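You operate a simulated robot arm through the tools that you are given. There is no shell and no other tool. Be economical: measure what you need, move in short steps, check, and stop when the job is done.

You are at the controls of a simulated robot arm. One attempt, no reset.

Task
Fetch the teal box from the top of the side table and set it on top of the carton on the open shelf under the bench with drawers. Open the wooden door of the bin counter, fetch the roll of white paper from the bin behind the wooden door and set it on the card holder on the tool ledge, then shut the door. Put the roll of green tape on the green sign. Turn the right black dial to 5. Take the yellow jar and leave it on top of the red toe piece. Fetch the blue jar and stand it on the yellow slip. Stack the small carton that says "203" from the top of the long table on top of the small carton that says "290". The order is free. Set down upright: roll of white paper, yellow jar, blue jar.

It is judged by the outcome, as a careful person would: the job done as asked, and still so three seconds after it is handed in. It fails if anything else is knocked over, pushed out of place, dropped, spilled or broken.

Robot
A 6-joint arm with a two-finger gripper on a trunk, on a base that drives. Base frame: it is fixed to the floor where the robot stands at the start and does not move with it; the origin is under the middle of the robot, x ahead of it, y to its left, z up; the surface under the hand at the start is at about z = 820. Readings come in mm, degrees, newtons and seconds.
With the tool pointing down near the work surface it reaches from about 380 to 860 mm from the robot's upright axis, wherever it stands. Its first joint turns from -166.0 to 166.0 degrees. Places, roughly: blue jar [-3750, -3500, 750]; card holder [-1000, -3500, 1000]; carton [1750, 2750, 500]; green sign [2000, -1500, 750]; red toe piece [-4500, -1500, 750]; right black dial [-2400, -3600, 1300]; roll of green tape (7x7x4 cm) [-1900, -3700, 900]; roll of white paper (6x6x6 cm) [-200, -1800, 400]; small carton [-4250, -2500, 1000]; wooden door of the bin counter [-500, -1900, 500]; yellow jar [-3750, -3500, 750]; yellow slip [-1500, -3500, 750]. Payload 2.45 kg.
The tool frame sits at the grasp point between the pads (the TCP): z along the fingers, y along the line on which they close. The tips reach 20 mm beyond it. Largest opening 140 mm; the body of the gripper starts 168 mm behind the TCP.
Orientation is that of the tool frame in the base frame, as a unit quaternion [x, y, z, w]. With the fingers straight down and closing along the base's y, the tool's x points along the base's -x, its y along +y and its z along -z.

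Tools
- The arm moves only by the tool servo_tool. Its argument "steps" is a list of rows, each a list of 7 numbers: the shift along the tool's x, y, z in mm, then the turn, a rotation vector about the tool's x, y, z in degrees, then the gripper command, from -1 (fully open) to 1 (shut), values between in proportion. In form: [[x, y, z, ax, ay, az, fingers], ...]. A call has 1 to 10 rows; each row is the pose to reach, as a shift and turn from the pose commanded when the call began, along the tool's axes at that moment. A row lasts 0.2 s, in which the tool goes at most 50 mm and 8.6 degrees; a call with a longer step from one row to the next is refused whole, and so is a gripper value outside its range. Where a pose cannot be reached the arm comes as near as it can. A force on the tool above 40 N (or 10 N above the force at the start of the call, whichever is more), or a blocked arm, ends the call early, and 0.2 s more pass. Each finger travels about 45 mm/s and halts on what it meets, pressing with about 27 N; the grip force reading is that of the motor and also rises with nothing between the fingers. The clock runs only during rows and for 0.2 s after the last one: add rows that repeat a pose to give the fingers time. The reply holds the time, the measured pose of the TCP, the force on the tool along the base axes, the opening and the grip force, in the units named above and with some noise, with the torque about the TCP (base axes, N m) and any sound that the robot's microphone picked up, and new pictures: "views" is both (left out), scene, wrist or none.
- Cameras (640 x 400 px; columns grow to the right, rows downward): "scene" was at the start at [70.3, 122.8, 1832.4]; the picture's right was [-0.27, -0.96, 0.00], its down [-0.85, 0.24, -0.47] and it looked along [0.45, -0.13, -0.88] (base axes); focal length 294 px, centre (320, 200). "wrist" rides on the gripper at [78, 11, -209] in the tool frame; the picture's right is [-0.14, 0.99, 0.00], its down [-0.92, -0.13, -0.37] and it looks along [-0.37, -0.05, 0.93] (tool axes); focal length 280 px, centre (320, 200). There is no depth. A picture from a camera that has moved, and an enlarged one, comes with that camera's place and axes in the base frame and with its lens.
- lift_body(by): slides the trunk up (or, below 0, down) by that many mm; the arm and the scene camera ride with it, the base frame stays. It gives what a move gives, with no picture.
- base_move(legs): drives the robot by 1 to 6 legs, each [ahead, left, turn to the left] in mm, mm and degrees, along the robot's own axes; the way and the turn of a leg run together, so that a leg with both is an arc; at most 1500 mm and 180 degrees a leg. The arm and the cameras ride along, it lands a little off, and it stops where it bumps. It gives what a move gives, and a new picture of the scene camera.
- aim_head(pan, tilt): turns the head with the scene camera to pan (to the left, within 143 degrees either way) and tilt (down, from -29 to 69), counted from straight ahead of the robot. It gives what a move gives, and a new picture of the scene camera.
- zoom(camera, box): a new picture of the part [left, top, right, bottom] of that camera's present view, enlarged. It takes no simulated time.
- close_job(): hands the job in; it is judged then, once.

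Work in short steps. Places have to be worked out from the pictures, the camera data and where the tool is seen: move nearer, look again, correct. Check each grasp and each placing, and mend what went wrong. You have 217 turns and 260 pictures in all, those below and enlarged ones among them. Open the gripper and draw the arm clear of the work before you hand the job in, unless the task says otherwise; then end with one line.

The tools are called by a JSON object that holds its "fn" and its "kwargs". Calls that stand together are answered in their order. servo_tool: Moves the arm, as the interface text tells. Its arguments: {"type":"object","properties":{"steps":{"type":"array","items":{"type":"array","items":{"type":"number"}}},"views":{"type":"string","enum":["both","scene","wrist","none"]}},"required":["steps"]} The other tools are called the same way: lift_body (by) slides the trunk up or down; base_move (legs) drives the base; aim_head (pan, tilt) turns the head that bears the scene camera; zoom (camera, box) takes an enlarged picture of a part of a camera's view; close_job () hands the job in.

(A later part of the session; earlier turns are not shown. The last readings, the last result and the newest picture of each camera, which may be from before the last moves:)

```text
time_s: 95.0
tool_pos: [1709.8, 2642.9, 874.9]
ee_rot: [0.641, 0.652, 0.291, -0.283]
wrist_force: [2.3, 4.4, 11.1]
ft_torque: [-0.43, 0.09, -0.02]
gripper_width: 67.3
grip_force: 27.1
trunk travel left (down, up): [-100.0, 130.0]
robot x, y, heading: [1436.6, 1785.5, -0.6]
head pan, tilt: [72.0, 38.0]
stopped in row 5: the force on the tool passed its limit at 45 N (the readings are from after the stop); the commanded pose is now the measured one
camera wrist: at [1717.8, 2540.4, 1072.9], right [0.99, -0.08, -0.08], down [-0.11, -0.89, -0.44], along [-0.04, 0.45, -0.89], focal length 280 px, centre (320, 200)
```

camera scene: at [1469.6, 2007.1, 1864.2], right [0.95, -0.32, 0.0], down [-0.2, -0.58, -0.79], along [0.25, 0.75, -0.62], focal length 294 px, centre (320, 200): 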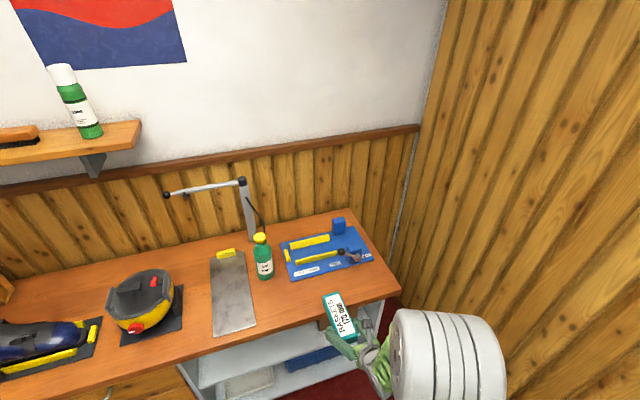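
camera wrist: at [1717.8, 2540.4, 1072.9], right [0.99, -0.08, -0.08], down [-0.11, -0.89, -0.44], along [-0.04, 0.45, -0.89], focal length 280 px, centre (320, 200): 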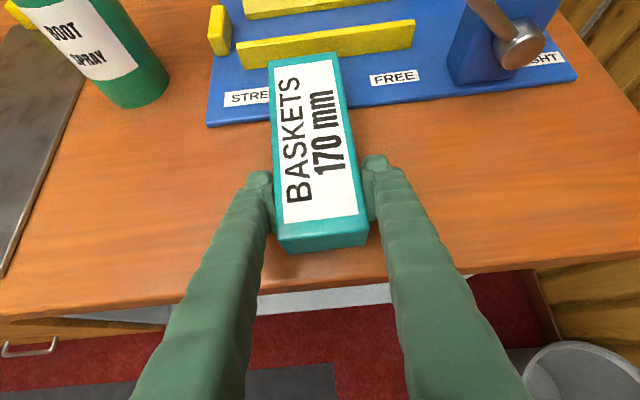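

Contact is consistently at z≈875, so the bench top is ≈845. I release here and rotate the hand to ~15° tilt around the TCP for re-grip.

{"fn": "servo_tool", "kwargs": {"steps": [[0, 0, 0, 0, 0, 0, -0.15], [0, 0, 0, 0, 0, 0, -0.2], [1, 0, -1, 0, 0, 0, -0.2], [1, 0, -1, 0, 7, 0, -0.2], [1, 0, -1, 0, 14, 0, -0.2], [1, 0, -1, 0, 21, 0, -0.2], [1, 0, -1, 0, 27, 0, -0.2], [1, 0, -1, 0, 27, 0, -0.2]], "views": "both"}}

```text
time_s: 96.1
tool_pos: [1711.2, 2639.0, 873.3]
ee_rot: [0.61, 0.619, 0.354, -0.346]
wrist_force: [5.1, -7.0, 10.6]
ft_torque: [-0.2, 0.36, 0.4]
gripper_width: 82.2
grip_force: 0.2
trunk travel left (down, up): [-100.0, 130.0]
robot x, y, heading: [1435.5, 1785.4, -0.6]
head pan, tilt: [72.0, 38.0]
stopped in row 5: the force on the tool passed its limit at 41 N (the readings are from after the stop); the commanded pose is now the measured one
camera scene: at [1470.1, 2004.2, 1864.3], right [0.95, -0.32, 0.0], down [-0.2, -0.58, -0.79], along [0.25, 0.75, -0.61], focal length 294 px, centre (320, 200)
camera wrist: at [1720.9, 2499.0, 1048.0], right [0.99, -0.07, -0.1], down [-0.12, -0.79, -0.61], along [-0.04, 0.61, -0.79], focal length 280 px, centre (320, 200)
```

scene: 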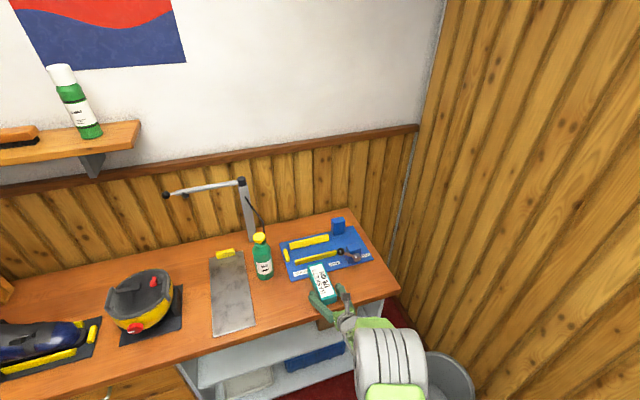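
wrist: 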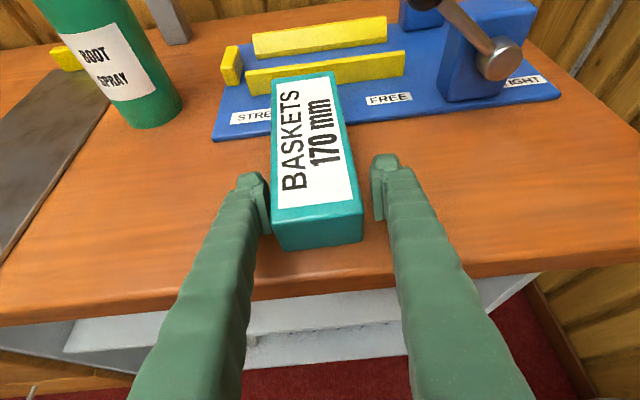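

The fingertips press the bench slightly; raise 5 mm, re-centre and continue to 15°.

{"fn": "servo_tool", "kwargs": {"steps": [[4, -3, -3, 0, 0, 0, -0.2], [5, -4, -3, 0, 8, 0, -0.2], [5, -4, -3, 0, 15, 0, -0.2], [5, -4, -3, 0, 15, 0, -0.2]], "views": "wrist"}}

```text
time_s: 97.1
tool_pos: [1706.5, 2639.1, 876.5]
ee_rot: [0.56, 0.569, 0.428, -0.424]
wrist_force: [0.4, -0.5, 0.5]
ft_torque: [0.03, 0.0, 0.0]
gripper_width: 83.9
grip_force: 0.1
trunk travel left (down, up): [-100.0, 130.0]
robot x, y, heading: [1432.8, 1785.2, -0.5]
head pan, tilt: [72.0, 38.0]
camera wrist: at [1717.7, 2459.7, 1009.2], right [0.99, -0.03, -0.12], down [-0.11, -0.61, -0.79], along [-0.05, 0.79, -0.61], focal length 280 px, centre (320, 200)
```

wrist: 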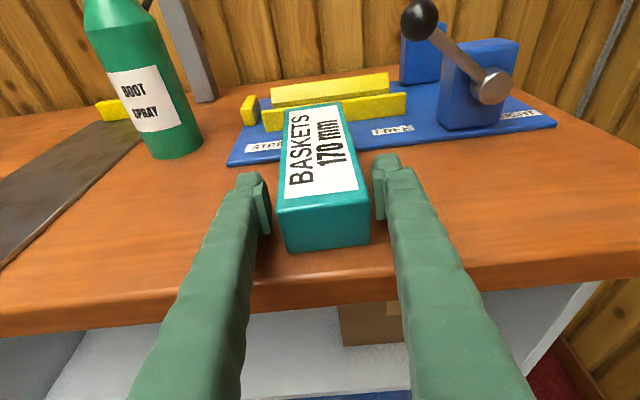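

Good view: the box is between fingers, near end ≈31 mm before the TCP. Close and lift.

{"fn": "servo_tool", "kwargs": {"steps": [[0, 4, 0, 0, 0, 0, -0.2], [0, 4, 0, 0, 0, 0, 0.3], [0, 4, 0, 0, 0, 0, 0.3], [0, 4, 0, 0, 0, 0, 0.3], [0, 4, 0, 0, 0, 0, 0.3]], "views": "none"}}

{"fn": "servo_tool", "kwargs": {"steps": [[20, 0, -5, 0, 0, 0, 0.3], [48, 0, -13, 0, 0, 0, 0.3], [48, 0, -63, 0, 0, 0, 0.3], [48, 0, -113, 0, 0, 0, 0.3], [48, 0, -163, 0, 0, 0, 0.3], [48, 0, -213, 0, 0, 0, 0.3]], "views": "wrist"}}

```text
time_s: 98.3
tool_pos: [1710.8, 2637.5, 877.1]
ee_rot: [0.56, 0.569, 0.429, -0.423]
wrist_force: [0.0, -0.9, 1.3]
ft_torque: [-0.05, 0.1, -0.08]
gripper_width: 67.3
grip_force: 26.4
trunk travel left (down, up): [-100.0, 130.0]
robot x, y, heading: [1432.0, 1784.6, -0.5]
head pan, tilt: [72.0, 38.0]
```

```text
time_s: 99.7
tool_pos: [1737.7, 2487.7, 1003.4]
ee_rot: [0.569, 0.569, 0.4, -0.439]
wrist_force: [0.0, -1.4, -1.7]
ft_torque: [-0.14, -0.01, 0.01]
gripper_width: 67.3
grip_force: 26.7
out of reach, approached as far as the arm can: row 3, 4, 5, 6
trunk travel left (down, up): [-100.0, 130.0]
robot x, y, heading: [1431.9, 1787.5, -0.7]
head pan, tilt: [72.0, 38.0]
camera wrist: at [1760.1, 2312.9, 1138.5], right [0.98, -0.01, -0.17], down [-0.14, -0.63, -0.77], along [-0.1, 0.78, -0.62], focal length 280 px, centre (320, 200)
```

wrist: 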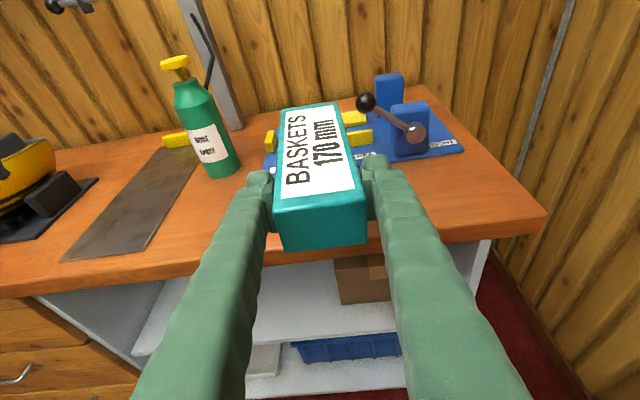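

Held. The arm can't retract more with a flat tool, so I back the base off 330 mm, then re-read the pose.

{"fn": "base_move", "kwargs": {"legs": [[0, -330, 0]]}}

{"fn": "servo_tool", "kwargs": {"steps": [[0, 0, 40, 0, 0, 0, 0.3], [0, 0, 80, 0, 0, 0, 0.3], [-20, 0, 120, 0, 0, 0, 0.3], [-60, 0, 120, 0, 0, 0, 0.3], [-100, 0, 120, 0, 0, 0, 0.3]], "views": "none"}}

```text
time_s: 103.2
tool_pos: [1735.5, 2157.3, 1003.4]
ee_rot: [0.569, 0.566, 0.403, -0.439]
wrist_force: [0.1, 1.2, -1.0]
ft_torque: [-0.09, -0.02, 0.01]
gripper_width: 67.2
grip_force: 26.4
trunk travel left (down, up): [-100.0, 130.0]
robot x, y, heading: [1430.2, 1454.2, -0.5]
head pan, tilt: [72.0, 38.0]
camera scene: at [1467.0, 1674.5, 1864.2], right [0.95, -0.32, 0.0], down [-0.2, -0.58, -0.79], along [0.25, 0.75, -0.62], focal length 294 px, centre (320, 200)
```

scene: 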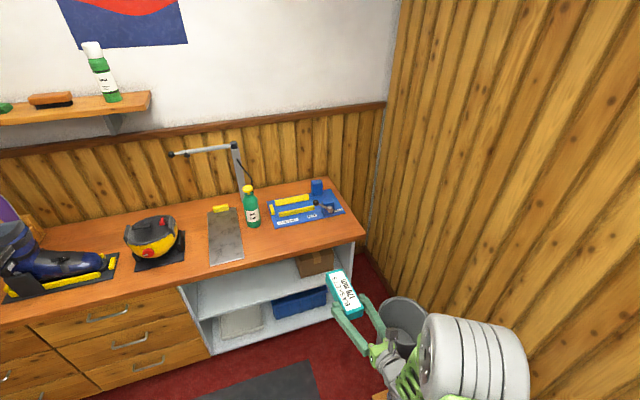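

```text
time_s: 104.4
tool_pos: [1727.9, 2240.6, 872.0]
ee_rot: [0.571, 0.566, 0.403, -0.437]
wrist_force: [0.2, 0.1, -1.8]
ft_torque: [-0.14, -0.01, -0.01]
gripper_width: 67.2
grip_force: 26.7
trunk travel left (down, up): [-100.0, 130.0]
robot x, y, heading: [1432.6, 1453.5, -0.8]
head pan, tilt: [72.0, 38.0]
```

Correct the small orientation drift and lower in front of the shelf, looking with the wrist camera.

{"fn": "servo_tool", "kwargs": {"steps": [[-37, 13, 11, -0.6, 0.4, -1, 0.3], [-74, 26, 22, -1.2, 0.8, -2, 0.3], [-111, 38, 33, -1.9, 1.15, -2.85, 0.3], [-148, 51, 44, -1.9, 1.15, -2.85, 0.3]], "views": "wrist"}}

{"fn": "zoom", "kwargs": {"camera": "scene", "box": [220, 200, 440, 360]}}

```text
time_s: 105.4
tool_pos: [1773.5, 2244.3, 714.7]
ee_rot: [0.559, 0.57, 0.429, -0.423]
wrist_force: [0.3, 0.2, -1.0]
ft_torque: [-0.18, 0.01, 0.0]
gripper_width: 67.2
grip_force: 27.4
trunk travel left (down, up): [-100.0, 130.0]
robot x, y, heading: [1432.8, 1454.3, -0.6]
head pan, tilt: [72.0, 38.0]
camera wrist: at [1784.6, 2064.0, 847.8], right [0.99, -0.03, -0.12], down [-0.11, -0.61, -0.79], along [-0.05, 0.79, -0.61], focal length 280 px, centre (320, 200)
```

wrist: 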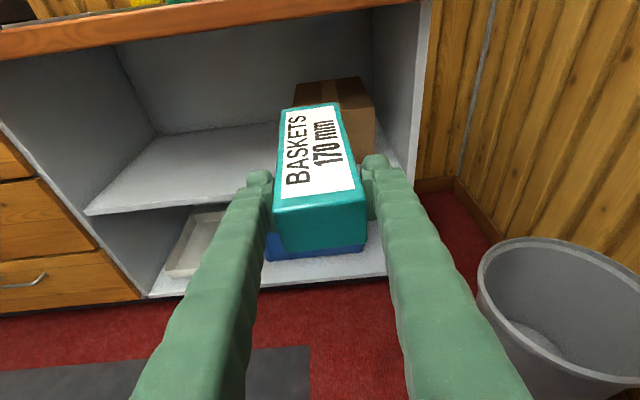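

```text
2.50 times, centred on (330, 280) of scene
camera zoom: at [1467.2, 1674.9, 1864.1], right [0.95, -0.32, 0.0], down [-0.2, -0.58, -0.79], along [0.25, 0.75, -0.62], focal length 734 px, centre (295, 0)
```

zoom: 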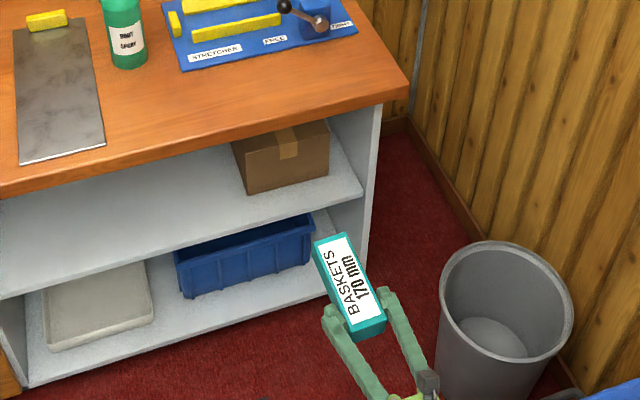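

Measurements agree: carton top z≈645, front y≈2660–2683, x 1690–1890, shelf opening top ≈805. Drive 270 mm forward, box entering the gap with clearance.

{"fn": "base_move", "kwargs": {"legs": [[5, 270, 0]]}}

{"fn": "servo_tool", "kwargs": {"steps": [[0, 3, 0, 0, 0, 0, 0.3]], "views": "wrist"}}

```text
time_s: 108.4
tool_pos: [1781.5, 2513.1, 715.1]
ee_rot: [0.56, 0.57, 0.428, -0.423]
wrist_force: [0.7, -0.5, -1.5]
ft_torque: [-0.11, 0.02, -0.01]
gripper_width: 67.3
grip_force: 27.1
trunk travel left (down, up): [-100.0, 130.0]
robot x, y, heading: [1441.5, 1720.7, -0.6]
head pan, tilt: [72.0, 38.0]
camera scene: at [1475.3, 1946.5, 1864.1], right [0.95, -0.32, 0.0], down [-0.2, -0.58, -0.79], along [0.25, 0.75, -0.62], focal length 294 px, centre (320, 200)
```

scene: 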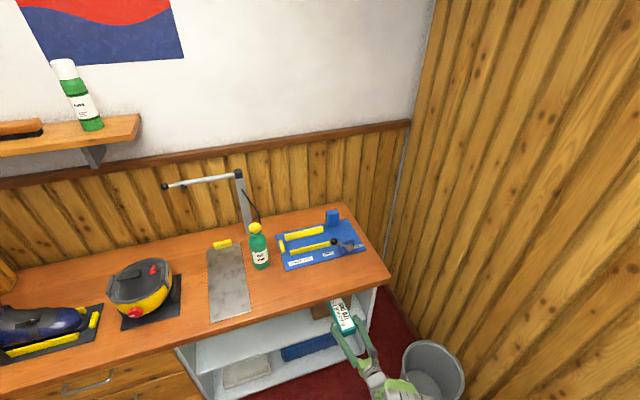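

```text
time_s: 108.8
tool_pos: [1783.9, 2513.4, 714.5]
ee_rot: [0.559, 0.57, 0.428, -0.424]
wrist_force: [-0.4, 0.0, -2.2]
ft_torque: [-0.11, 0.0, -0.02]
gripper_width: 67.5
grip_force: 27.3
trunk travel left (down, up): [-100.0, 130.0]
robot x, y, heading: [1437.4, 1726.8, -0.9]
head pan, tilt: [72.0, 38.0]
camera wrist: at [1795.5, 2334.7, 846.8], right [0.99, -0.03, -0.12], down [-0.11, -0.61, -0.79], along [-0.05, 0.79, -0.61], focal length 280 px, centre (320, 200)
```

wrist: 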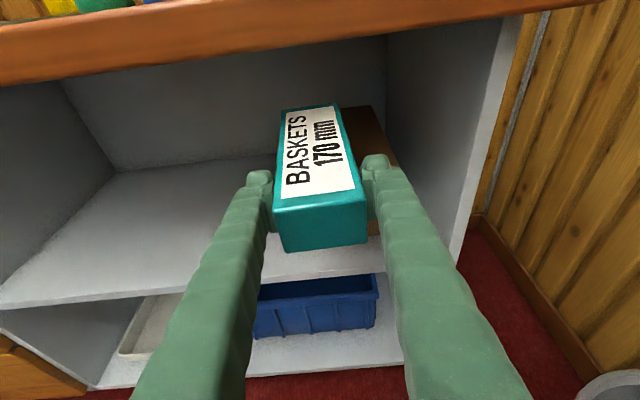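

Clear all around. Push in 185 mm at constant height.

{"fn": "servo_tool", "kwargs": {"steps": [[10, 0, 36, 0, 0, 0, 0.3], [20, 0, 72, 0, 0, 0, 0.3], [30, 0, 108, 0, 0, 0, 0.3], [40, 0, 144, 0, 0, 0, 0.3], [50, 0, 178, 0, 0, 0, 0.3]], "views": "both"}}

```text
time_s: 110.0
tool_pos: [1768.7, 2613.3, 715.8]
ee_rot: [0.561, 0.57, 0.428, -0.423]
wrist_force: [0.2, -0.6, -2.3]
ft_torque: [-0.13, 0.04, 0.02]
gripper_width: 67.1
grip_force: 26.4
out of reach, approached as far as the arm can: row 3, 4, 5
trunk travel left (down, up): [-100.0, 130.0]
robot x, y, heading: [1437.5, 1723.6, -0.3]
head pan, tilt: [72.0, 38.0]
camera scene: at [1476.3, 1946.0, 1864.2], right [0.95, -0.32, 0.0], down [-0.2, -0.58, -0.79], along [0.25, 0.75, -0.62], focal length 294 px, centre (320, 200)
camera wrist: at [1778.9, 2435.6, 849.3], right [0.99, -0.03, -0.12], down [-0.11, -0.61, -0.78], along [-0.05, 0.79, -0.61], focal length 280 px, centre (320, 200)
```

scene: 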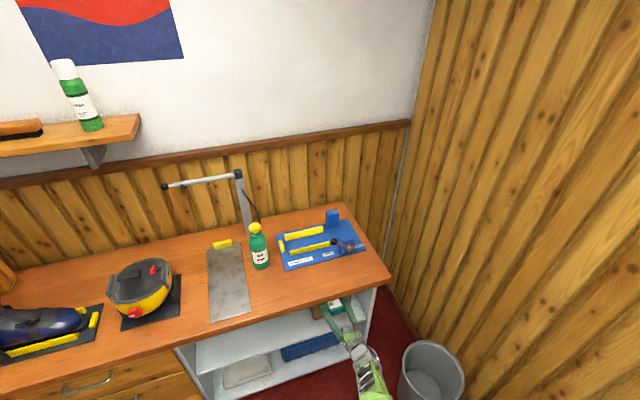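
wrist: 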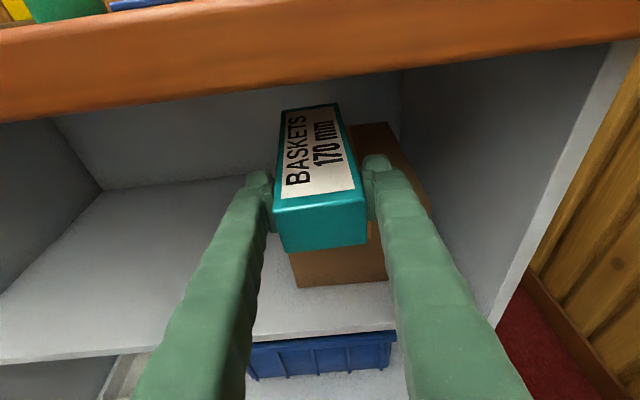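

Arm reach ends there; use the base for the last 88 mm.

{"fn": "base_move", "kwargs": {"legs": [[14, 88, 0]]}}

{"fn": "servo_tool", "kwargs": {"steps": [[-5, 0, 1, 0, 0, 0, 0.3], [-10, 0, 3, 0, 0, 0, 0.3]], "views": "wrist"}}

```text
time_s: 111.5
tool_pos: [1781.1, 2704.4, 715.6]
ee_rot: [0.56, 0.571, 0.427, -0.423]
wrist_force: [0.7, -0.1, -1.8]
ft_torque: [-0.12, 0.04, 0.0]
gripper_width: 67.3
grip_force: 26.6
trunk travel left (down, up): [-100.0, 130.0]
robot x, y, heading: [1454.2, 1809.5, -0.6]
head pan, tilt: [72.0, 38.0]
camera scene: at [1490.3, 2035.9, 1864.1], right [0.95, -0.32, 0.0], down [-0.2, -0.58, -0.79], along [0.25, 0.75, -0.62], focal length 294 px, centre (320, 200)
```

scene: 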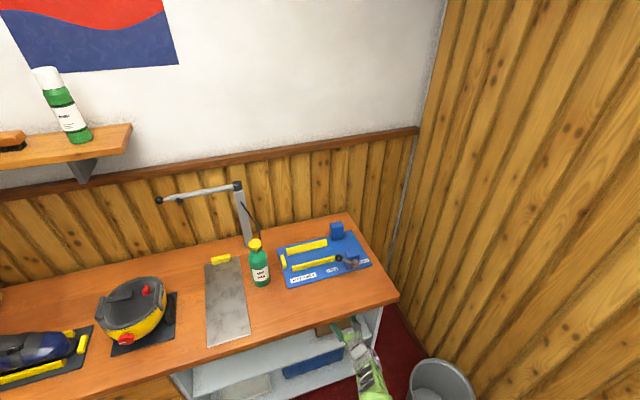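

```text
time_s: 112.0
tool_pos: [1778.4, 2698.6, 710.4]
ee_rot: [0.56, 0.571, 0.427, -0.423]
wrist_force: [-0.3, 0.2, -2.4]
ft_torque: [-0.14, -0.01, 0.02]
gripper_width: 67.1
grip_force: 27.2
out of reach, approached as far as the arm can: row 2
trunk travel left (down, up): [-100.0, 130.0]
robot x, y, heading: [1449.4, 1810.2, -0.6]
head pan, tilt: [72.0, 38.0]
camera wrist: at [1789.9, 2521.0, 843.2], right [0.99, -0.03, -0.12], down [-0.11, -0.61, -0.78], along [-0.05, 0.79, -0.61], focal length 280 px, centre (320, 200)
```

wrist: 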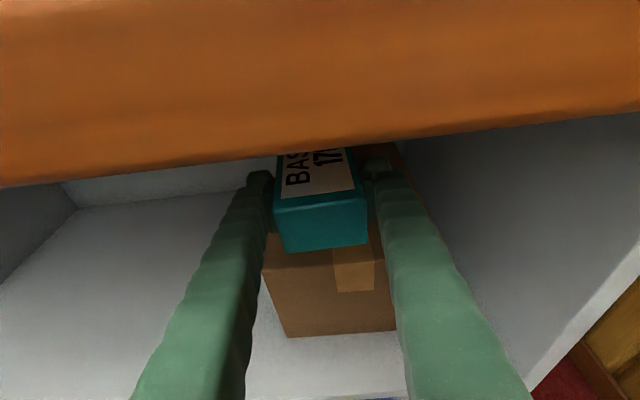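

Lower using the trunk, small steps, watching force.

{"fn": "lift_body", "kwargs": {"by": -15}}

{"fn": "lift_body", "kwargs": {"by": -8}}

```text
time_s: 112.7
tool_pos: [1779.9, 2699.5, 695.0]
ee_rot: [0.56, 0.571, 0.427, -0.422]
wrist_force: [0.3, 0.2, -2.1]
ft_torque: [-0.09, 0.04, 0.01]
gripper_width: 67.2
grip_force: 28.0
trunk travel left (down, up): [-85.0, 145.0]
robot x, y, heading: [1452.7, 1813.4, -0.3]
head pan, tilt: [72.0, 38.0]
```

```text
time_s: 113.2
tool_pos: [1779.0, 2698.9, 688.6]
ee_rot: [0.56, 0.57, 0.428, -0.422]
wrist_force: [-0.3, -0.1, -1.6]
ft_torque: [-0.09, 0.01, 0.03]
gripper_width: 67.1
grip_force: 26.6
trunk travel left (down, up): [-77.0, 153.0]
robot x, y, heading: [1450.3, 1813.5, -0.6]
head pan, tilt: [72.0, 38.0]
```

No contact yet; continue in 5 mm steps.

{"fn": "lift_body", "kwargs": {"by": -6}}

{"fn": "servo_tool", "kwargs": {"steps": [[0, 0, 0, 0, 0, 0, 0.3]], "views": "wrist"}}

```text
time_s: 113.8
tool_pos: [1777.6, 2698.8, 681.9]
ee_rot: [0.56, 0.571, 0.427, -0.423]
wrist_force: [0.2, -0.3, -1.7]
ft_torque: [-0.13, 0.01, -0.01]
gripper_width: 67.0
grip_force: 27.3
trunk travel left (down, up): [-71.0, 159.0]
robot x, y, heading: [1453.6, 1812.7, -0.5]
head pan, tilt: [72.0, 38.0]
```

```text
time_s: 114.2
tool_pos: [1778.8, 2699.2, 681.3]
ee_rot: [0.56, 0.57, 0.428, -0.423]
wrist_force: [-0.3, -0.5, -1.8]
ft_torque: [-0.11, 0.04, 0.01]
gripper_width: 67.4
grip_force: 27.3
trunk travel left (down, up): [-71.0, 159.0]
robot x, y, heading: [1452.6, 1812.8, -0.8]
head pan, tilt: [72.0, 38.0]
camera wrist: at [1790.0, 2521.0, 814.3], right [0.99, -0.03, -0.12], down [-0.11, -0.61, -0.78], along [-0.05, 0.79, -0.61], focal length 280 px, centre (320, 200)
```

wrist: 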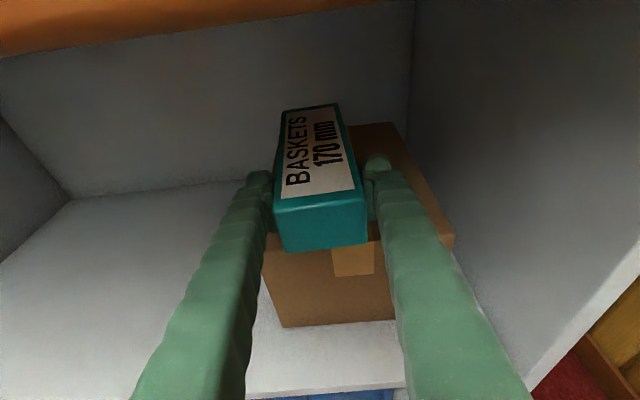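

Near end overhangs ~20 mm; nudge the base in by 25 mm before lowering on.

{"fn": "base_move", "kwargs": {"legs": [[4, 25, 0]]}}

{"fn": "lift_body", "kwargs": {"by": -5}}

{"fn": "lift_body", "kwargs": {"by": -4}}

```text
time_s: 115.1
tool_pos: [1783.1, 2723.9, 680.0]
ee_rot: [0.561, 0.57, 0.427, -0.422]
wrist_force: [-0.9, -0.6, -2.7]
ft_torque: [-0.1, -0.04, 0.02]
gripper_width: 67.5
grip_force: 27.9
trunk travel left (down, up): [-71.0, 159.0]
robot x, y, heading: [1455.8, 1842.0, -0.3]
head pan, tilt: [72.0, 38.0]
camera scene: at [1494.6, 2060.3, 1835.1], right [0.95, -0.32, 0.0], down [-0.2, -0.58, -0.79], along [0.25, 0.75, -0.62], focal length 294 px, centre (320, 200)
```

scene: 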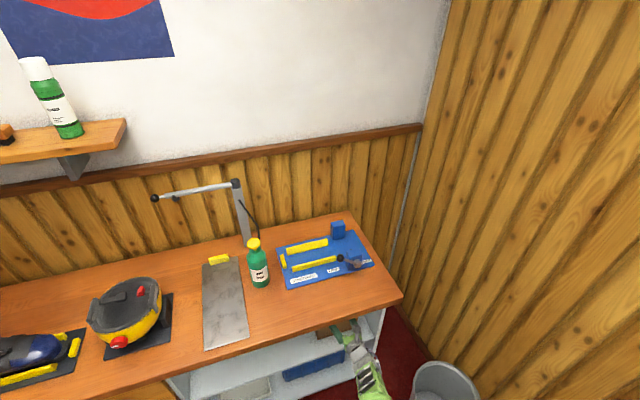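

```text
time_s: 115.6
tool_pos: [1783.4, 2723.4, 676.1]
ee_rot: [0.56, 0.57, 0.427, -0.422]
wrist_force: [-0.1, -0.8, -1.4]
ft_torque: [-0.15, 0.0, 0.04]
gripper_width: 67.4
grip_force: 27.4
trunk travel left (down, up): [-66.0, 164.0]
robot x, y, heading: [1460.0, 1836.7, -0.8]
head pan, tilt: [72.0, 38.0]
```

```text
time_s: 116.2
tool_pos: [1783.1, 2723.6, 671.9]
ee_rot: [0.56, 0.571, 0.427, -0.422]
wrist_force: [0.1, 0.0, -2.0]
ft_torque: [-0.12, 0.0, -0.01]
gripper_width: 67.3
grip_force: 26.9
trunk travel left (down, up): [-62.0, 168.0]
robot x, y, heading: [1457.8, 1839.5, -0.6]
head pan, tilt: [72.0, 38.0]
```

Still no contact; keep lowering.

{"fn": "lift_body", "kwargs": {"by": -5}}

{"fn": "lift_body", "kwargs": {"by": -5}}

{"fn": "servo_tool", "kwargs": {"steps": [[0, 0, 0, 0, 0, 0, 0.3]], "views": "wrist"}}

```text
time_s: 116.7
tool_pos: [1782.5, 2723.0, 668.4]
ee_rot: [0.56, 0.57, 0.427, -0.422]
wrist_force: [0.0, -0.1, -2.0]
ft_torque: [-0.09, 0.0, -0.03]
gripper_width: 67.2
grip_force: 27.2
trunk travel left (down, up): [-57.0, 173.0]
robot x, y, heading: [1457.3, 1837.0, -0.7]
head pan, tilt: [72.0, 38.0]
```

```text
time_s: 117.2
tool_pos: [1782.8, 2722.9, 661.7]
ee_rot: [0.56, 0.571, 0.427, -0.422]
wrist_force: [-0.9, 0.7, -2.1]
ft_torque: [-0.12, 0.0, -0.02]
gripper_width: 67.2
grip_force: 26.8
trunk travel left (down, up): [-52.0, 178.0]
robot x, y, heading: [1461.4, 1837.1, -0.4]
head pan, tilt: [72.0, 38.0]
```

```text
time_s: 117.7
tool_pos: [1783.5, 2724.8, 662.3]
ee_rot: [0.56, 0.571, 0.427, -0.423]
wrist_force: [-0.6, 0.2, -1.6]
ft_torque: [-0.09, -0.01, -0.01]
gripper_width: 67.3
grip_force: 27.6
trunk travel left (down, up): [-52.0, 178.0]
robot x, y, heading: [1458.0, 1835.0, -0.7]
head pan, tilt: [72.0, 38.0]
camera wrist: at [1794.2, 2545.4, 795.2], right [0.99, -0.03, -0.12], down [-0.11, -0.61, -0.78], along [-0.05, 0.79, -0.61], focal length 280 px, centre (320, 200)
```

wrist: 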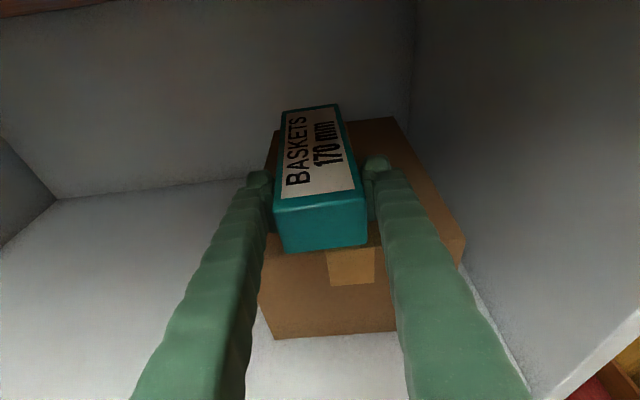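

Still a small gap; continue.

{"fn": "lift_body", "kwargs": {"by": -5}}

{"fn": "lift_body", "kwargs": {"by": -5}}

{"fn": "lift_body", "kwargs": {"by": -5}}

```text
time_s: 118.2
tool_pos: [1782.6, 2723.7, 657.6]
ee_rot: [0.56, 0.571, 0.427, -0.423]
wrist_force: [0.9, 0.4, -3.2]
ft_torque: [-0.07, -0.04, -0.01]
gripper_width: 67.4
grip_force: 27.3
trunk travel left (down, up): [-47.0, 183.0]
robot x, y, heading: [1456.8, 1835.9, -0.6]
head pan, tilt: [72.0, 38.0]
```

```text
time_s: 118.7
tool_pos: [1784.4, 2723.7, 651.3]
ee_rot: [0.56, 0.57, 0.428, -0.422]
wrist_force: [0.5, 1.5, -1.5]
ft_torque: [-0.08, -0.01, -0.02]
gripper_width: 67.0
grip_force: 27.7
trunk travel left (down, up): [-42.0, 188.0]
robot x, y, heading: [1456.7, 1835.8, -0.9]
head pan, tilt: [72.0, 38.0]
```

```text
time_s: 119.3
tool_pos: [1783.9, 2723.3, 645.6]
ee_rot: [0.56, 0.571, 0.427, -0.422]
wrist_force: [-0.5, 0.2, -2.9]
ft_torque: [-0.12, 0.01, 0.01]
gripper_width: 67.3
grip_force: 26.8
trunk travel left (down, up): [-37.0, 193.0]
robot x, y, heading: [1457.0, 1837.5, -0.5]
head pan, tilt: [72.0, 38.0]
```

Continue lowering with pictures.

{"fn": "lift_body", "kwargs": {"by": -5}}

{"fn": "servo_tool", "kwargs": {"steps": [[0, 0, 0, 0, 0, 0, 0.3]], "views": "wrist"}}

```text
time_s: 119.8
tool_pos: [1783.2, 2723.3, 641.7]
ee_rot: [0.56, 0.571, 0.427, -0.422]
wrist_force: [0.0, 0.0, -2.9]
ft_torque: [-0.09, -0.03, 0.02]
gripper_width: 67.2
grip_force: 27.0
trunk travel left (down, up): [-32.0, 198.0]
robot x, y, heading: [1459.7, 1834.4, -0.8]
head pan, tilt: [72.0, 38.0]
```

```text
time_s: 120.2
tool_pos: [1783.0, 2723.7, 641.9]
ee_rot: [0.561, 0.57, 0.428, -0.422]
wrist_force: [0.7, -0.5, -1.8]
ft_torque: [-0.09, -0.04, 0.05]
gripper_width: 67.3
grip_force: 26.6
trunk travel left (down, up): [-32.0, 198.0]
robot x, y, heading: [1457.8, 1837.8, -1.1]
head pan, tilt: [72.0, 38.0]
camera wrist: at [1794.2, 2545.4, 775.2], right [0.99, -0.03, -0.12], down [-0.11, -0.61, -0.78], along [-0.05, 0.79, -0.61], focal length 280 px, centre (320, 200)
```

wrist: 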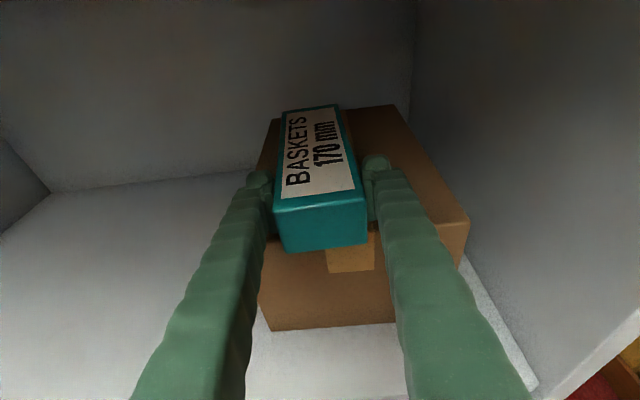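

Parallax suggests carton top ≈600. Continue lowering.

{"fn": "lift_body", "kwargs": {"by": -6}}

{"fn": "lift_body", "kwargs": {"by": -5}}

{"fn": "lift_body", "kwargs": {"by": -4}}

```text
time_s: 120.8
tool_pos: [1783.5, 2723.4, 636.4]
ee_rot: [0.561, 0.57, 0.427, -0.421]
wrist_force: [0.4, 0.8, -1.3]
ft_torque: [-0.17, 0.03, -0.02]
gripper_width: 67.3
grip_force: 26.7
trunk travel left (down, up): [-26.0, 204.0]
robot x, y, heading: [1459.0, 1839.5, -0.7]
head pan, tilt: [72.0, 38.0]
```

```text
time_s: 121.3
tool_pos: [1783.2, 2724.4, 635.6]
ee_rot: [0.558, 0.57, 0.428, -0.424]
wrist_force: [-1.2, -2.4, 15.9]
ft_torque: [-0.45, 0.59, 0.05]
gripper_width: 67.3
grip_force: 27.1
trunk travel left (down, up): [-21.0, 209.0]
robot x, y, heading: [1460.7, 1838.1, -0.5]
head pan, tilt: [72.0, 38.0]
```

```text
time_s: 121.8
tool_pos: [1783.2, 2724.9, 634.8]
ee_rot: [0.557, 0.569, 0.43, -0.424]
wrist_force: [1.1, -0.6, 29.8]
ft_torque: [-0.61, 0.25, -0.02]
gripper_width: 67.5
grip_force: 27.3
trunk travel left (down, up): [-17.0, 213.0]
robot x, y, heading: [1457.2, 1836.5, -0.8]
head pan, tilt: [72.0, 38.0]
```

Contact (30 N). Relieve, open the fingers, check.

{"fn": "lift_body", "kwargs": {"by": 7}}

{"fn": "servo_tool", "kwargs": {"steps": [[0, 0, 0, 0, 0, 0, 0], [0, 0, 0, 0, 0, 0, -0.15], [0, 0, 0, 0, 0, 0, -0.3], [0, 0, 0, 0, 0, 0, -0.3]], "views": "wrist"}}

```text
time_s: 122.4
tool_pos: [1783.8, 2722.2, 634.0]
ee_rot: [0.56, 0.57, 0.427, -0.422]
wrist_force: [3.4, 2.6, 16.1]
ft_torque: [-0.33, 0.05, 0.02]
gripper_width: 67.3
grip_force: 27.7
trunk travel left (down, up): [-24.0, 206.0]
robot x, y, heading: [1454.1, 1837.6, -0.8]
head pan, tilt: [72.0, 38.0]
```

```text
time_s: 123.4
tool_pos: [1782.8, 2722.9, 633.2]
ee_rot: [0.561, 0.571, 0.427, -0.421]
wrist_force: [3.3, -0.9, 6.2]
ft_torque: [-0.01, 0.26, 0.06]
gripper_width: 88.8
grip_force: 0.1
trunk travel left (down, up): [-24.0, 206.0]
robot x, y, heading: [1459.0, 1835.6, -0.6]
head pan, tilt: [72.0, 38.0]
camera wrist: at [1793.8, 2544.6, 766.7], right [0.99, -0.03, -0.12], down [-0.11, -0.61, -0.78], along [-0.05, 0.79, -0.61], focal length 280 px, centre (320, 200)
```

wrist: 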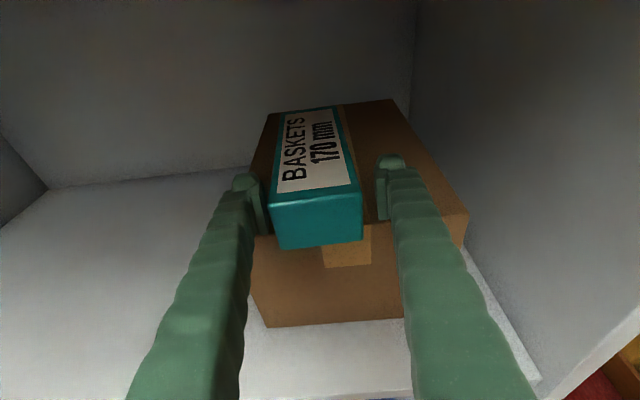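

Box sits on the carton. Raise slightly and withdraw with the base.

{"fn": "lift_body", "kwargs": {"by": 12}}

{"fn": "base_move", "kwargs": {"legs": [[0, -350, 0]]}}

{"fn": "servo_tool", "kwargs": {"steps": [[0, 0, 0, 0, 0, 0, -0.3]], "views": "wrist"}}

```text
time_s: 124.0
tool_pos: [1782.0, 2723.7, 645.4]
ee_rot: [0.56, 0.571, 0.426, -0.422]
wrist_force: [-0.7, 0.5, 0.7]
ft_torque: [-0.03, -0.04, 0.01]
gripper_width: 91.1
grip_force: 0.0
trunk travel left (down, up): [-36.0, 194.0]
robot x, y, heading: [1458.5, 1838.2, -0.5]
head pan, tilt: [72.0, 38.0]
```

```text
time_s: 127.7
tool_pos: [1776.5, 2364.0, 646.2]
ee_rot: [0.558, 0.572, 0.426, -0.424]
wrist_force: [0.8, 0.8, 0.0]
ft_torque: [-0.03, 0.0, 0.03]
gripper_width: 91.2
grip_force: 0.0
trunk travel left (down, up): [-36.0, 194.0]
robot x, y, heading: [1453.0, 1478.7, -0.4]
head pan, tilt: [72.0, 38.0]
camera scene: at [1490.3, 1698.8, 1800.2], right [0.95, -0.31, 0.0], down [-0.19, -0.58, -0.79], along [0.25, 0.75, -0.62], focal length 294 px, centre (320, 200)
```

scene: 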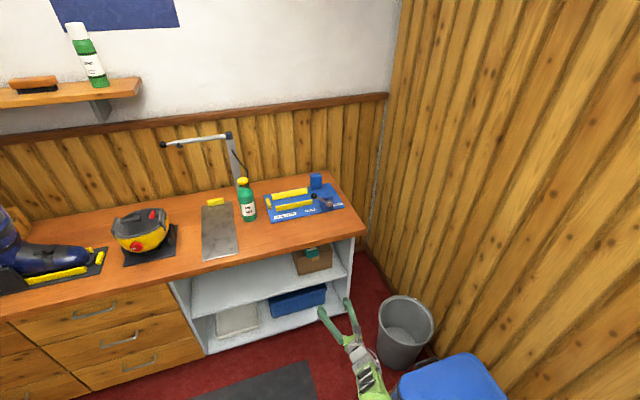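

```text
time_s: 128.1
tool_pos: [1775.0, 2364.0, 645.5]
ee_rot: [0.559, 0.571, 0.427, -0.423]
wrist_force: [-0.5, 0.0, 0.0]
ft_torque: [-0.01, -0.03, -0.03]
gripper_width: 91.1
grip_force: 0.0
trunk travel left (down, up): [-36.0, 194.0]
robot x, y, heading: [1458.2, 1476.1, 0.1]
head pan, tilt: [72.0, 38.0]
camera wrist: at [1787.4, 2186.3, 779.6], right [0.99, -0.03, -0.12], down [-0.11, -0.61, -0.78], along [-0.05, 0.79, -0.61], focal length 280 px, centre (320, 200)
```

wrist: 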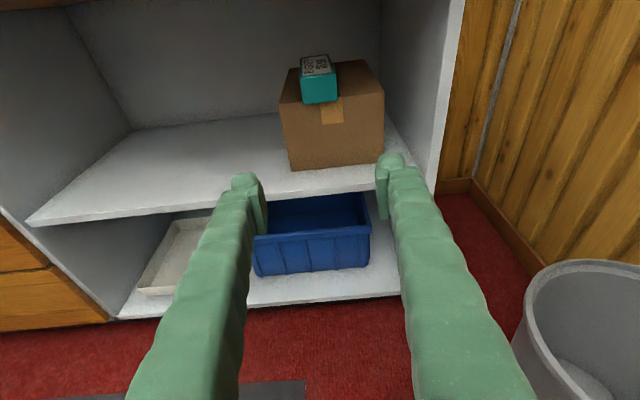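

Task 1 done. Now fold the arm to a vertical, raised travel pose.

{"fn": "servo_tool", "kwargs": {"steps": [[23, 0, -41, 0, -7.5, 0, -1], [46, 0, -81, 0, -15, 0, -1], [68, 0, -122, 0, -22.5, 0, -1], [91, 0, -162, 0, -30, 0, -1], [114, 0, -203, 0, -37.5, 0, -1], [137, 0, -244, 0, -45, 0, -1], [160, 0, -284, 0, -52.5, 0, -1], [182, 0, -325, 0, -60, 0, -1], [205, 0, -365, 0, -67.5, 0, -1], [228, 0, -406, 0, -75, 0, -1]], "views": "none"}}

{"fn": "lift_body", "kwargs": {"by": 60}}

```text
time_s: 130.3
tool_pos: [1765.9, 2012.1, 936.5]
ee_rot: [0.699, 0.709, 0.016, -0.087]
wrist_force: [-0.6, 0.9, 0.1]
ft_torque: [0.03, 0.0, 0.02]
gripper_width: 139.8
grip_force: 0.1
out of reach, approached as far as the arm can: row 8, 9, 10
trunk travel left (down, up): [-36.0, 194.0]
robot x, y, heading: [1454.1, 1477.6, -0.5]
head pan, tilt: [72.0, 38.0]
```

```text
time_s: 131.3
tool_pos: [1765.6, 2014.4, 995.0]
ee_rot: [0.698, 0.71, 0.016, -0.089]
wrist_force: [-0.4, 0.2, -0.3]
ft_torque: [-0.01, 0.02, -0.01]
gripper_width: 140.2
grip_force: 0.0
trunk travel left (down, up): [-96.0, 134.0]
robot x, y, heading: [1456.4, 1476.3, -0.0]
head pan, tilt: [72.0, 38.0]
```

Drive back down the aisle; with the arm on the left the head can look right.

{"fn": "base_move", "kwargs": {"legs": [[-230, -150, 0], [0, -1100, 0], [0, -1050, 0]]}}

{"fn": "aim_head", "kwargs": {"pan": -15, "tilt": 45}}

{"fn": "aim_head", "kwargs": {"pan": -120, "tilt": 30}}

```text
time_s: 144.0
tool_pos: [1528.8, 742.5, 992.8]
ee_rot: [0.704, 0.705, 0.016, -0.086]
wrist_force: [-0.3, 0.0, -0.1]
ft_torque: [-0.02, 0.07, -0.01]
gripper_width: 139.8
grip_force: 0.0
trunk travel left (down, up): [-96.0, 134.0]
robot x, y, heading: [1212.7, 209.1, -0.8]
head pan, tilt: [72.0, 38.0]
stopped in leg 3: the robot was blocked; the commanded pose is now the measured one
camera scene: at [1249.5, 435.4, 1858.0], right [0.95, -0.32, 0.0], down [-0.2, -0.6, -0.78], along [0.25, 0.74, -0.63], focal length 294 px, centre (320, 200)
```

scene: 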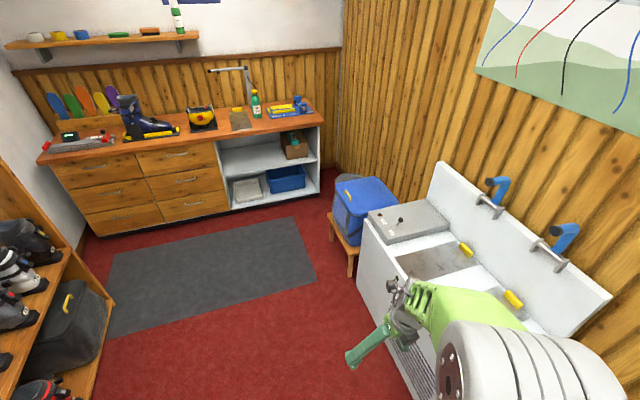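

```text
time_s: 145.6
tool_pos: [1531.3, 738.7, 996.0]
ee_rot: [0.704, 0.705, 0.018, -0.087]
wrist_force: [0.0, 0.6, 0.6]
ft_torque: [-0.04, 0.01, -0.01]
gripper_width: 140.1
grip_force: 0.0
trunk travel left (down, up): [-96.0, 134.0]
robot x, y, heading: [1208.6, 206.4, -0.9]
head pan, tilt: [-15.0, 45.0]
camera scene: at [1301.3, 324.1, 1850.0], right [-0.28, -0.96, 0.0], down [-0.68, 0.19, -0.71], along [0.68, -0.19, -0.71], focal length 294 px, centre (320, 200)
```

scene: 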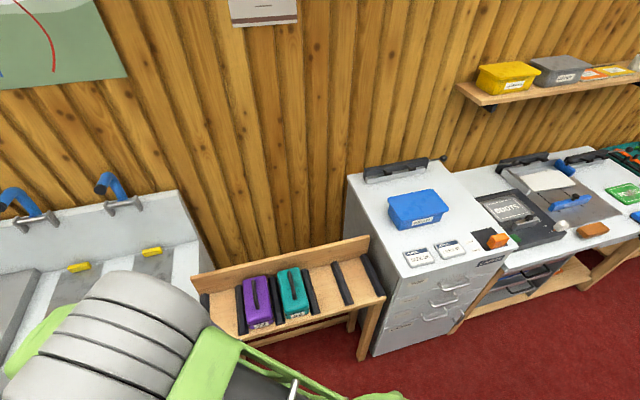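

```text
time_s: 147.4
tool_pos: [1530.4, 739.7, 996.4]
ee_rot: [0.703, 0.706, 0.018, -0.088]
wrist_force: [-0.1, 0.2, 0.9]
ft_torque: [0.02, -0.02, 0.01]
gripper_width: 140.1
grip_force: 0.1
trunk travel left (down, up): [-96.0, 134.0]
robot x, y, heading: [1207.8, 201.7, -1.0]
head pan, tilt: [-120.0, 30.0]
camera scene: at [1176.7, 269.1, 1872.5], right [-0.86, 0.52, 0.0], down [0.26, 0.43, -0.87], along [-0.45, -0.74, -0.5], focal length 294 px, centre (320, 200)
```

scene: 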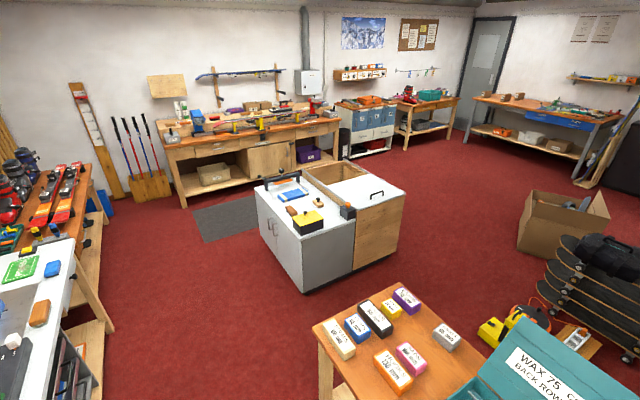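

The robot was blocked at y≈209; I need to see what it touches. Look down near the base.

{"fn": "aim_head", "kwargs": {"pan": -60, "tilt": 69}}

{"fn": "aim_head", "kwargs": {"pan": 10, "tilt": 69}}

```text
time_s: 148.7
tool_pos: [1526.7, 744.8, 993.6]
ee_rot: [0.704, 0.705, 0.017, -0.083]
wrist_force: [1.4, 0.7, -0.5]
ft_torque: [-0.01, -0.01, 0.01]
gripper_width: 139.7
grip_force: 0.0
trunk travel left (down, up): [-96.0, 134.0]
robot x, y, heading: [1216.3, 208.4, -1.1]
head pan, tilt: [-60.0, 68.8]
camera scene: at [1245.3, 299.6, 1826.9], right [-0.9, -0.45, 0.0], down [-0.39, 0.79, -0.47], along [0.21, -0.42, -0.88], focal length 294 px, centre (320, 200)
```

scene: 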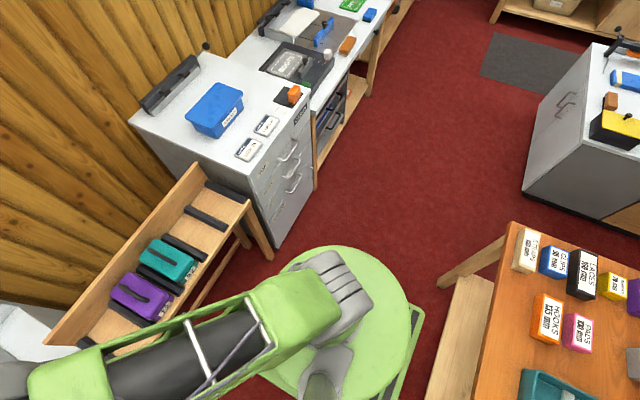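

```text
time_s: 150.2
tool_pos: [1530.3, 737.6, 995.0]
ee_rot: [0.703, 0.705, 0.017, -0.088]
wrist_force: [-0.2, -0.6, 0.5]
ft_torque: [0.04, 0.03, 0.02]
gripper_width: 140.0
grip_force: 0.0
trunk travel left (down, up): [-96.0, 134.0]
robot x, y, heading: [1211.8, 203.0, -0.9]
head pan, tilt: [10.0, 68.8]
camera scene: at [1279.0, 354.4, 1821.2], right [0.16, -0.99, 0.0], down [-0.92, -0.14, -0.36], along [0.36, 0.06, -0.93], focal length 294 px, centre (320, 200)
```

scene: 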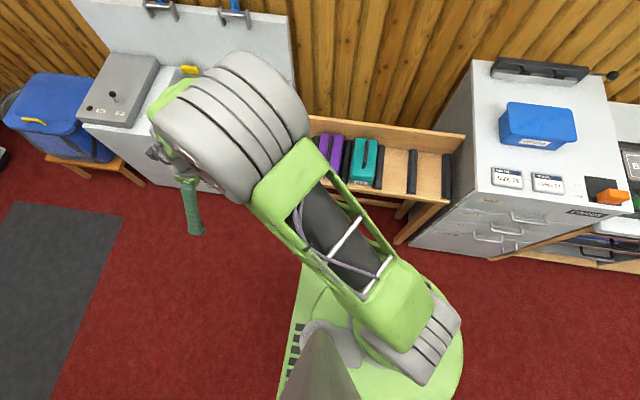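

Nothing obvious touches. I retry a short move with a slight shift toward the aisle centre.

{"fn": "base_move", "kwargs": {"legs": [[60, 30, 1], [0, -300, 0]]}}

```text
time_s: 152.2
tool_pos: [1576.6, 716.0, 990.8]
ee_rot: [0.697, 0.712, 0.014, -0.083]
wrist_force: [0.3, 0.9, -0.6]
ft_torque: [-0.02, 0.02, -0.03]
gripper_width: 139.9
grip_force: 0.1
trunk travel left (down, up): [-96.0, 134.0]
robot x, y, heading: [1271.9, 168.0, -0.2]
head pan, tilt: [10.0, 68.8]
stopped in leg 2: the robot was blocked; the commanded pose is now the measured one
camera scene: at [1326.5, 338.7, 1818.2], right [0.24, -0.97, 0.01], down [-0.91, -0.23, -0.34], along [0.34, 0.07, -0.94], focal length 294 px, centre (320, 200)
```

scene: 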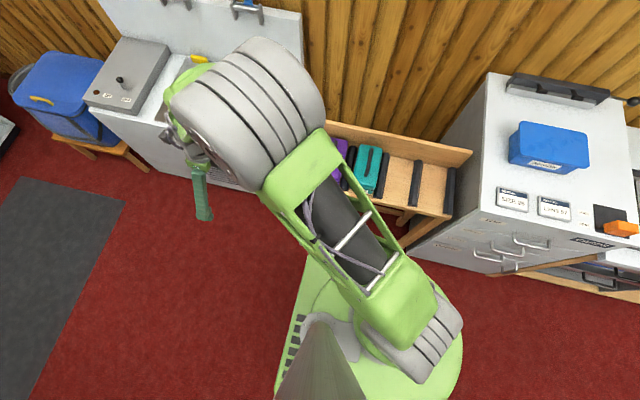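

{"fn": "aim_head", "kwargs": {"pan": -100, "tilt": 69}}

{"fn": "servo_tool", "kwargs": {"steps": [[0, 0, 0, 0, 0, 0, -1]], "views": "wrist"}}

```text
time_s: 154.1
tool_pos: [1579.4, 720.6, 986.5]
ee_rot: [0.698, 0.711, 0.01, -0.082]
wrist_force: [1.3, -0.2, 0.2]
ft_torque: [-0.01, 0.03, 0.02]
gripper_width: 139.9
grip_force: 0.1
trunk travel left (down, up): [-96.0, 134.0]
robot x, y, heading: [1271.5, 164.3, -0.2]
head pan, tilt: [-100.0, 68.8]
camera scene: at [1332.2, 339.7, 1816.6], right [0.07, -1.0, 0.02], down [-0.94, -0.07, -0.33], along [0.33, 0.01, -0.94], focal length 294 px, centre (320, 200)
```

scene: 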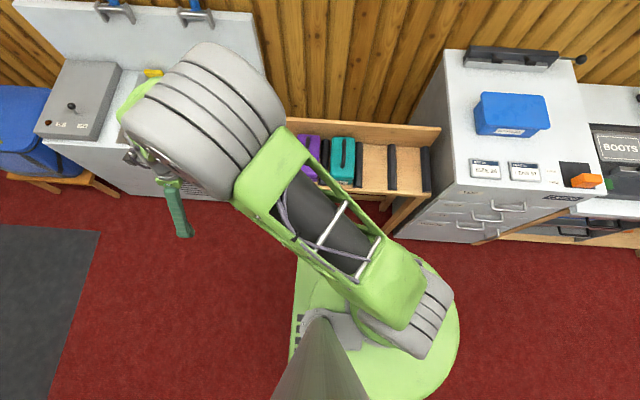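

```text
time_s: 154.5
tool_pos: [1579.4, 719.3, 986.1]
ee_rot: [0.698, 0.711, 0.011, -0.081]
wrist_force: [-1.1, -0.1, 0.3]
ft_torque: [0.02, -0.01, -0.04]
gripper_width: 140.0
grip_force: 0.1
trunk travel left (down, up): [-96.0, 134.0]
robot x, y, heading: [1267.7, 169.9, 0.1]
head pan, tilt: [-100.0, 68.8]
camera wrist: at [1610.9, 771.5, 1201.8], right [0.99, -0.11, -0.12], down [-0.08, -0.96, 0.26], along [-0.14, -0.24, -0.96], focal length 280 px, centre (320, 200)
```

wrist: 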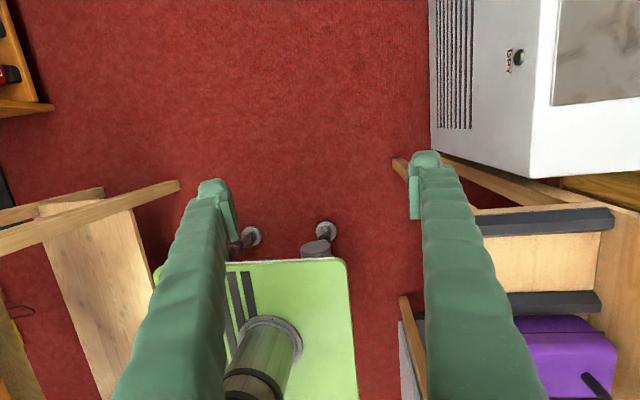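

Head seems jammed while the robot leans. Back off left first, then look.

{"fn": "base_move", "kwargs": {"legs": [[0, 120, 0]]}}

{"fn": "aim_head", "kwargs": {"pan": -105, "tilt": 66}}

```text
time_s: 156.2
tool_pos: [1581.2, 825.4, 996.0]
ee_rot: [0.698, 0.711, 0.017, -0.089]
wrist_force: [0.8, 0.5, 0.4]
ft_torque: [-0.04, 0.03, 0.0]
gripper_width: 140.0
grip_force: 0.1
trunk travel left (down, up): [-96.0, 134.0]
robot x, y, heading: [1271.9, 289.2, -0.2]
head pan, tilt: [-100.0, 68.8]
camera scene: at [1270.3, 373.8, 1821.0], right [-0.98, 0.18, 0.0], down [0.16, 0.92, -0.36], along [-0.06, -0.36, -0.93], focal length 294 px, centre (320, 200)
```

scene: 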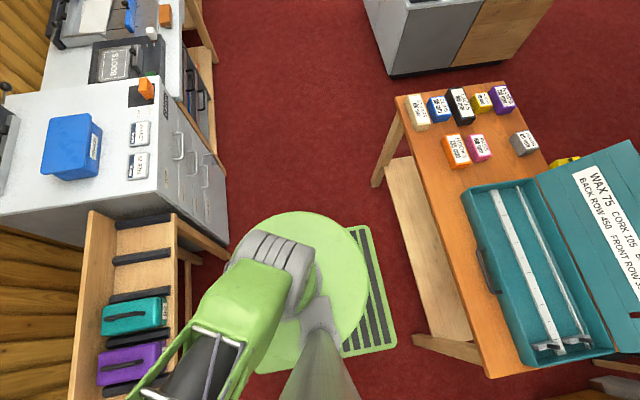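

```text
time_s: 156.9
tool_pos: [1581.0, 825.4, 995.0]
ee_rot: [0.698, 0.71, 0.018, -0.089]
wrist_force: [0.0, 0.2, 0.7]
ft_torque: [0.02, 0.02, 0.0]
gripper_width: 140.1
grip_force: 0.0
trunk travel left (down, up): [-96.0, 134.0]
robot x, y, heading: [1270.6, 284.8, -0.0]
head pan, tilt: [-105.0, 66.0]
camera scene: at [1264.1, 370.2, 1823.8], right [-0.97, 0.26, 0.0], down [0.24, 0.88, -0.41], along [-0.11, -0.39, -0.91], focal length 294 px, centre (320, 200)
```

scene: 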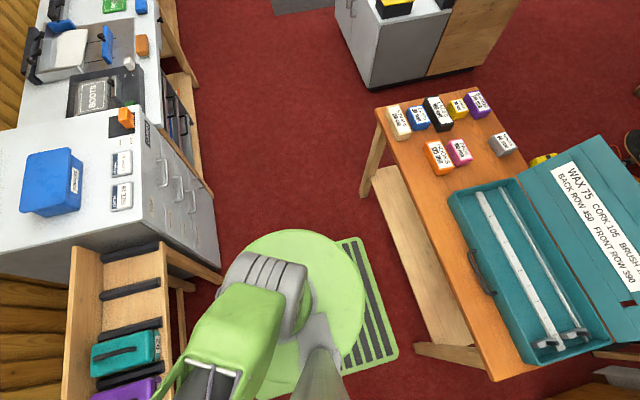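

Clear to the eye. I shift back to x≈1190 and retry a longer strafe.

{"fn": "base_move", "kwargs": {"legs": [[-80, 0, 0], [0, -700, 0]]}}

```text
time_s: 159.5
tool_pos: [1500.7, 748.9, 995.1]
ee_rot: [0.698, 0.711, 0.016, -0.085]
wrist_force: [0.2, -0.2, -0.1]
ft_torque: [0.0, 0.02, 0.0]
gripper_width: 139.8
grip_force: 0.0
trunk travel left (down, up): [-96.0, 134.0]
robot x, y, heading: [1190.9, 206.7, -0.1]
head pan, tilt: [-105.0, 66.0]
stopped in leg 2: the robot was blocked; the commanded pose is now the measured one
camera scene: at [1182.3, 293.7, 1825.8], right [-0.97, 0.25, 0.0], down [0.23, 0.87, -0.44], along [-0.11, -0.43, -0.9], focal length 294 px, centre (320, 200)
```

scene: 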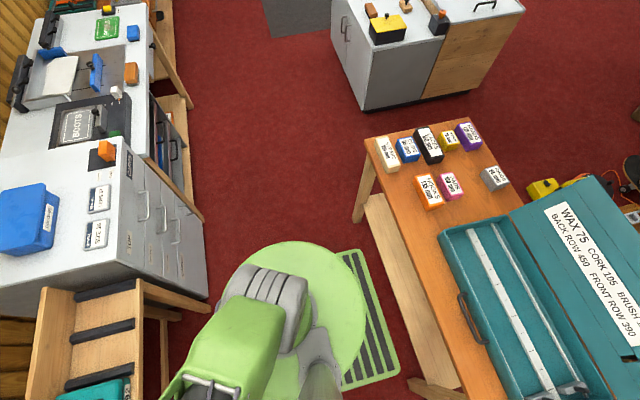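

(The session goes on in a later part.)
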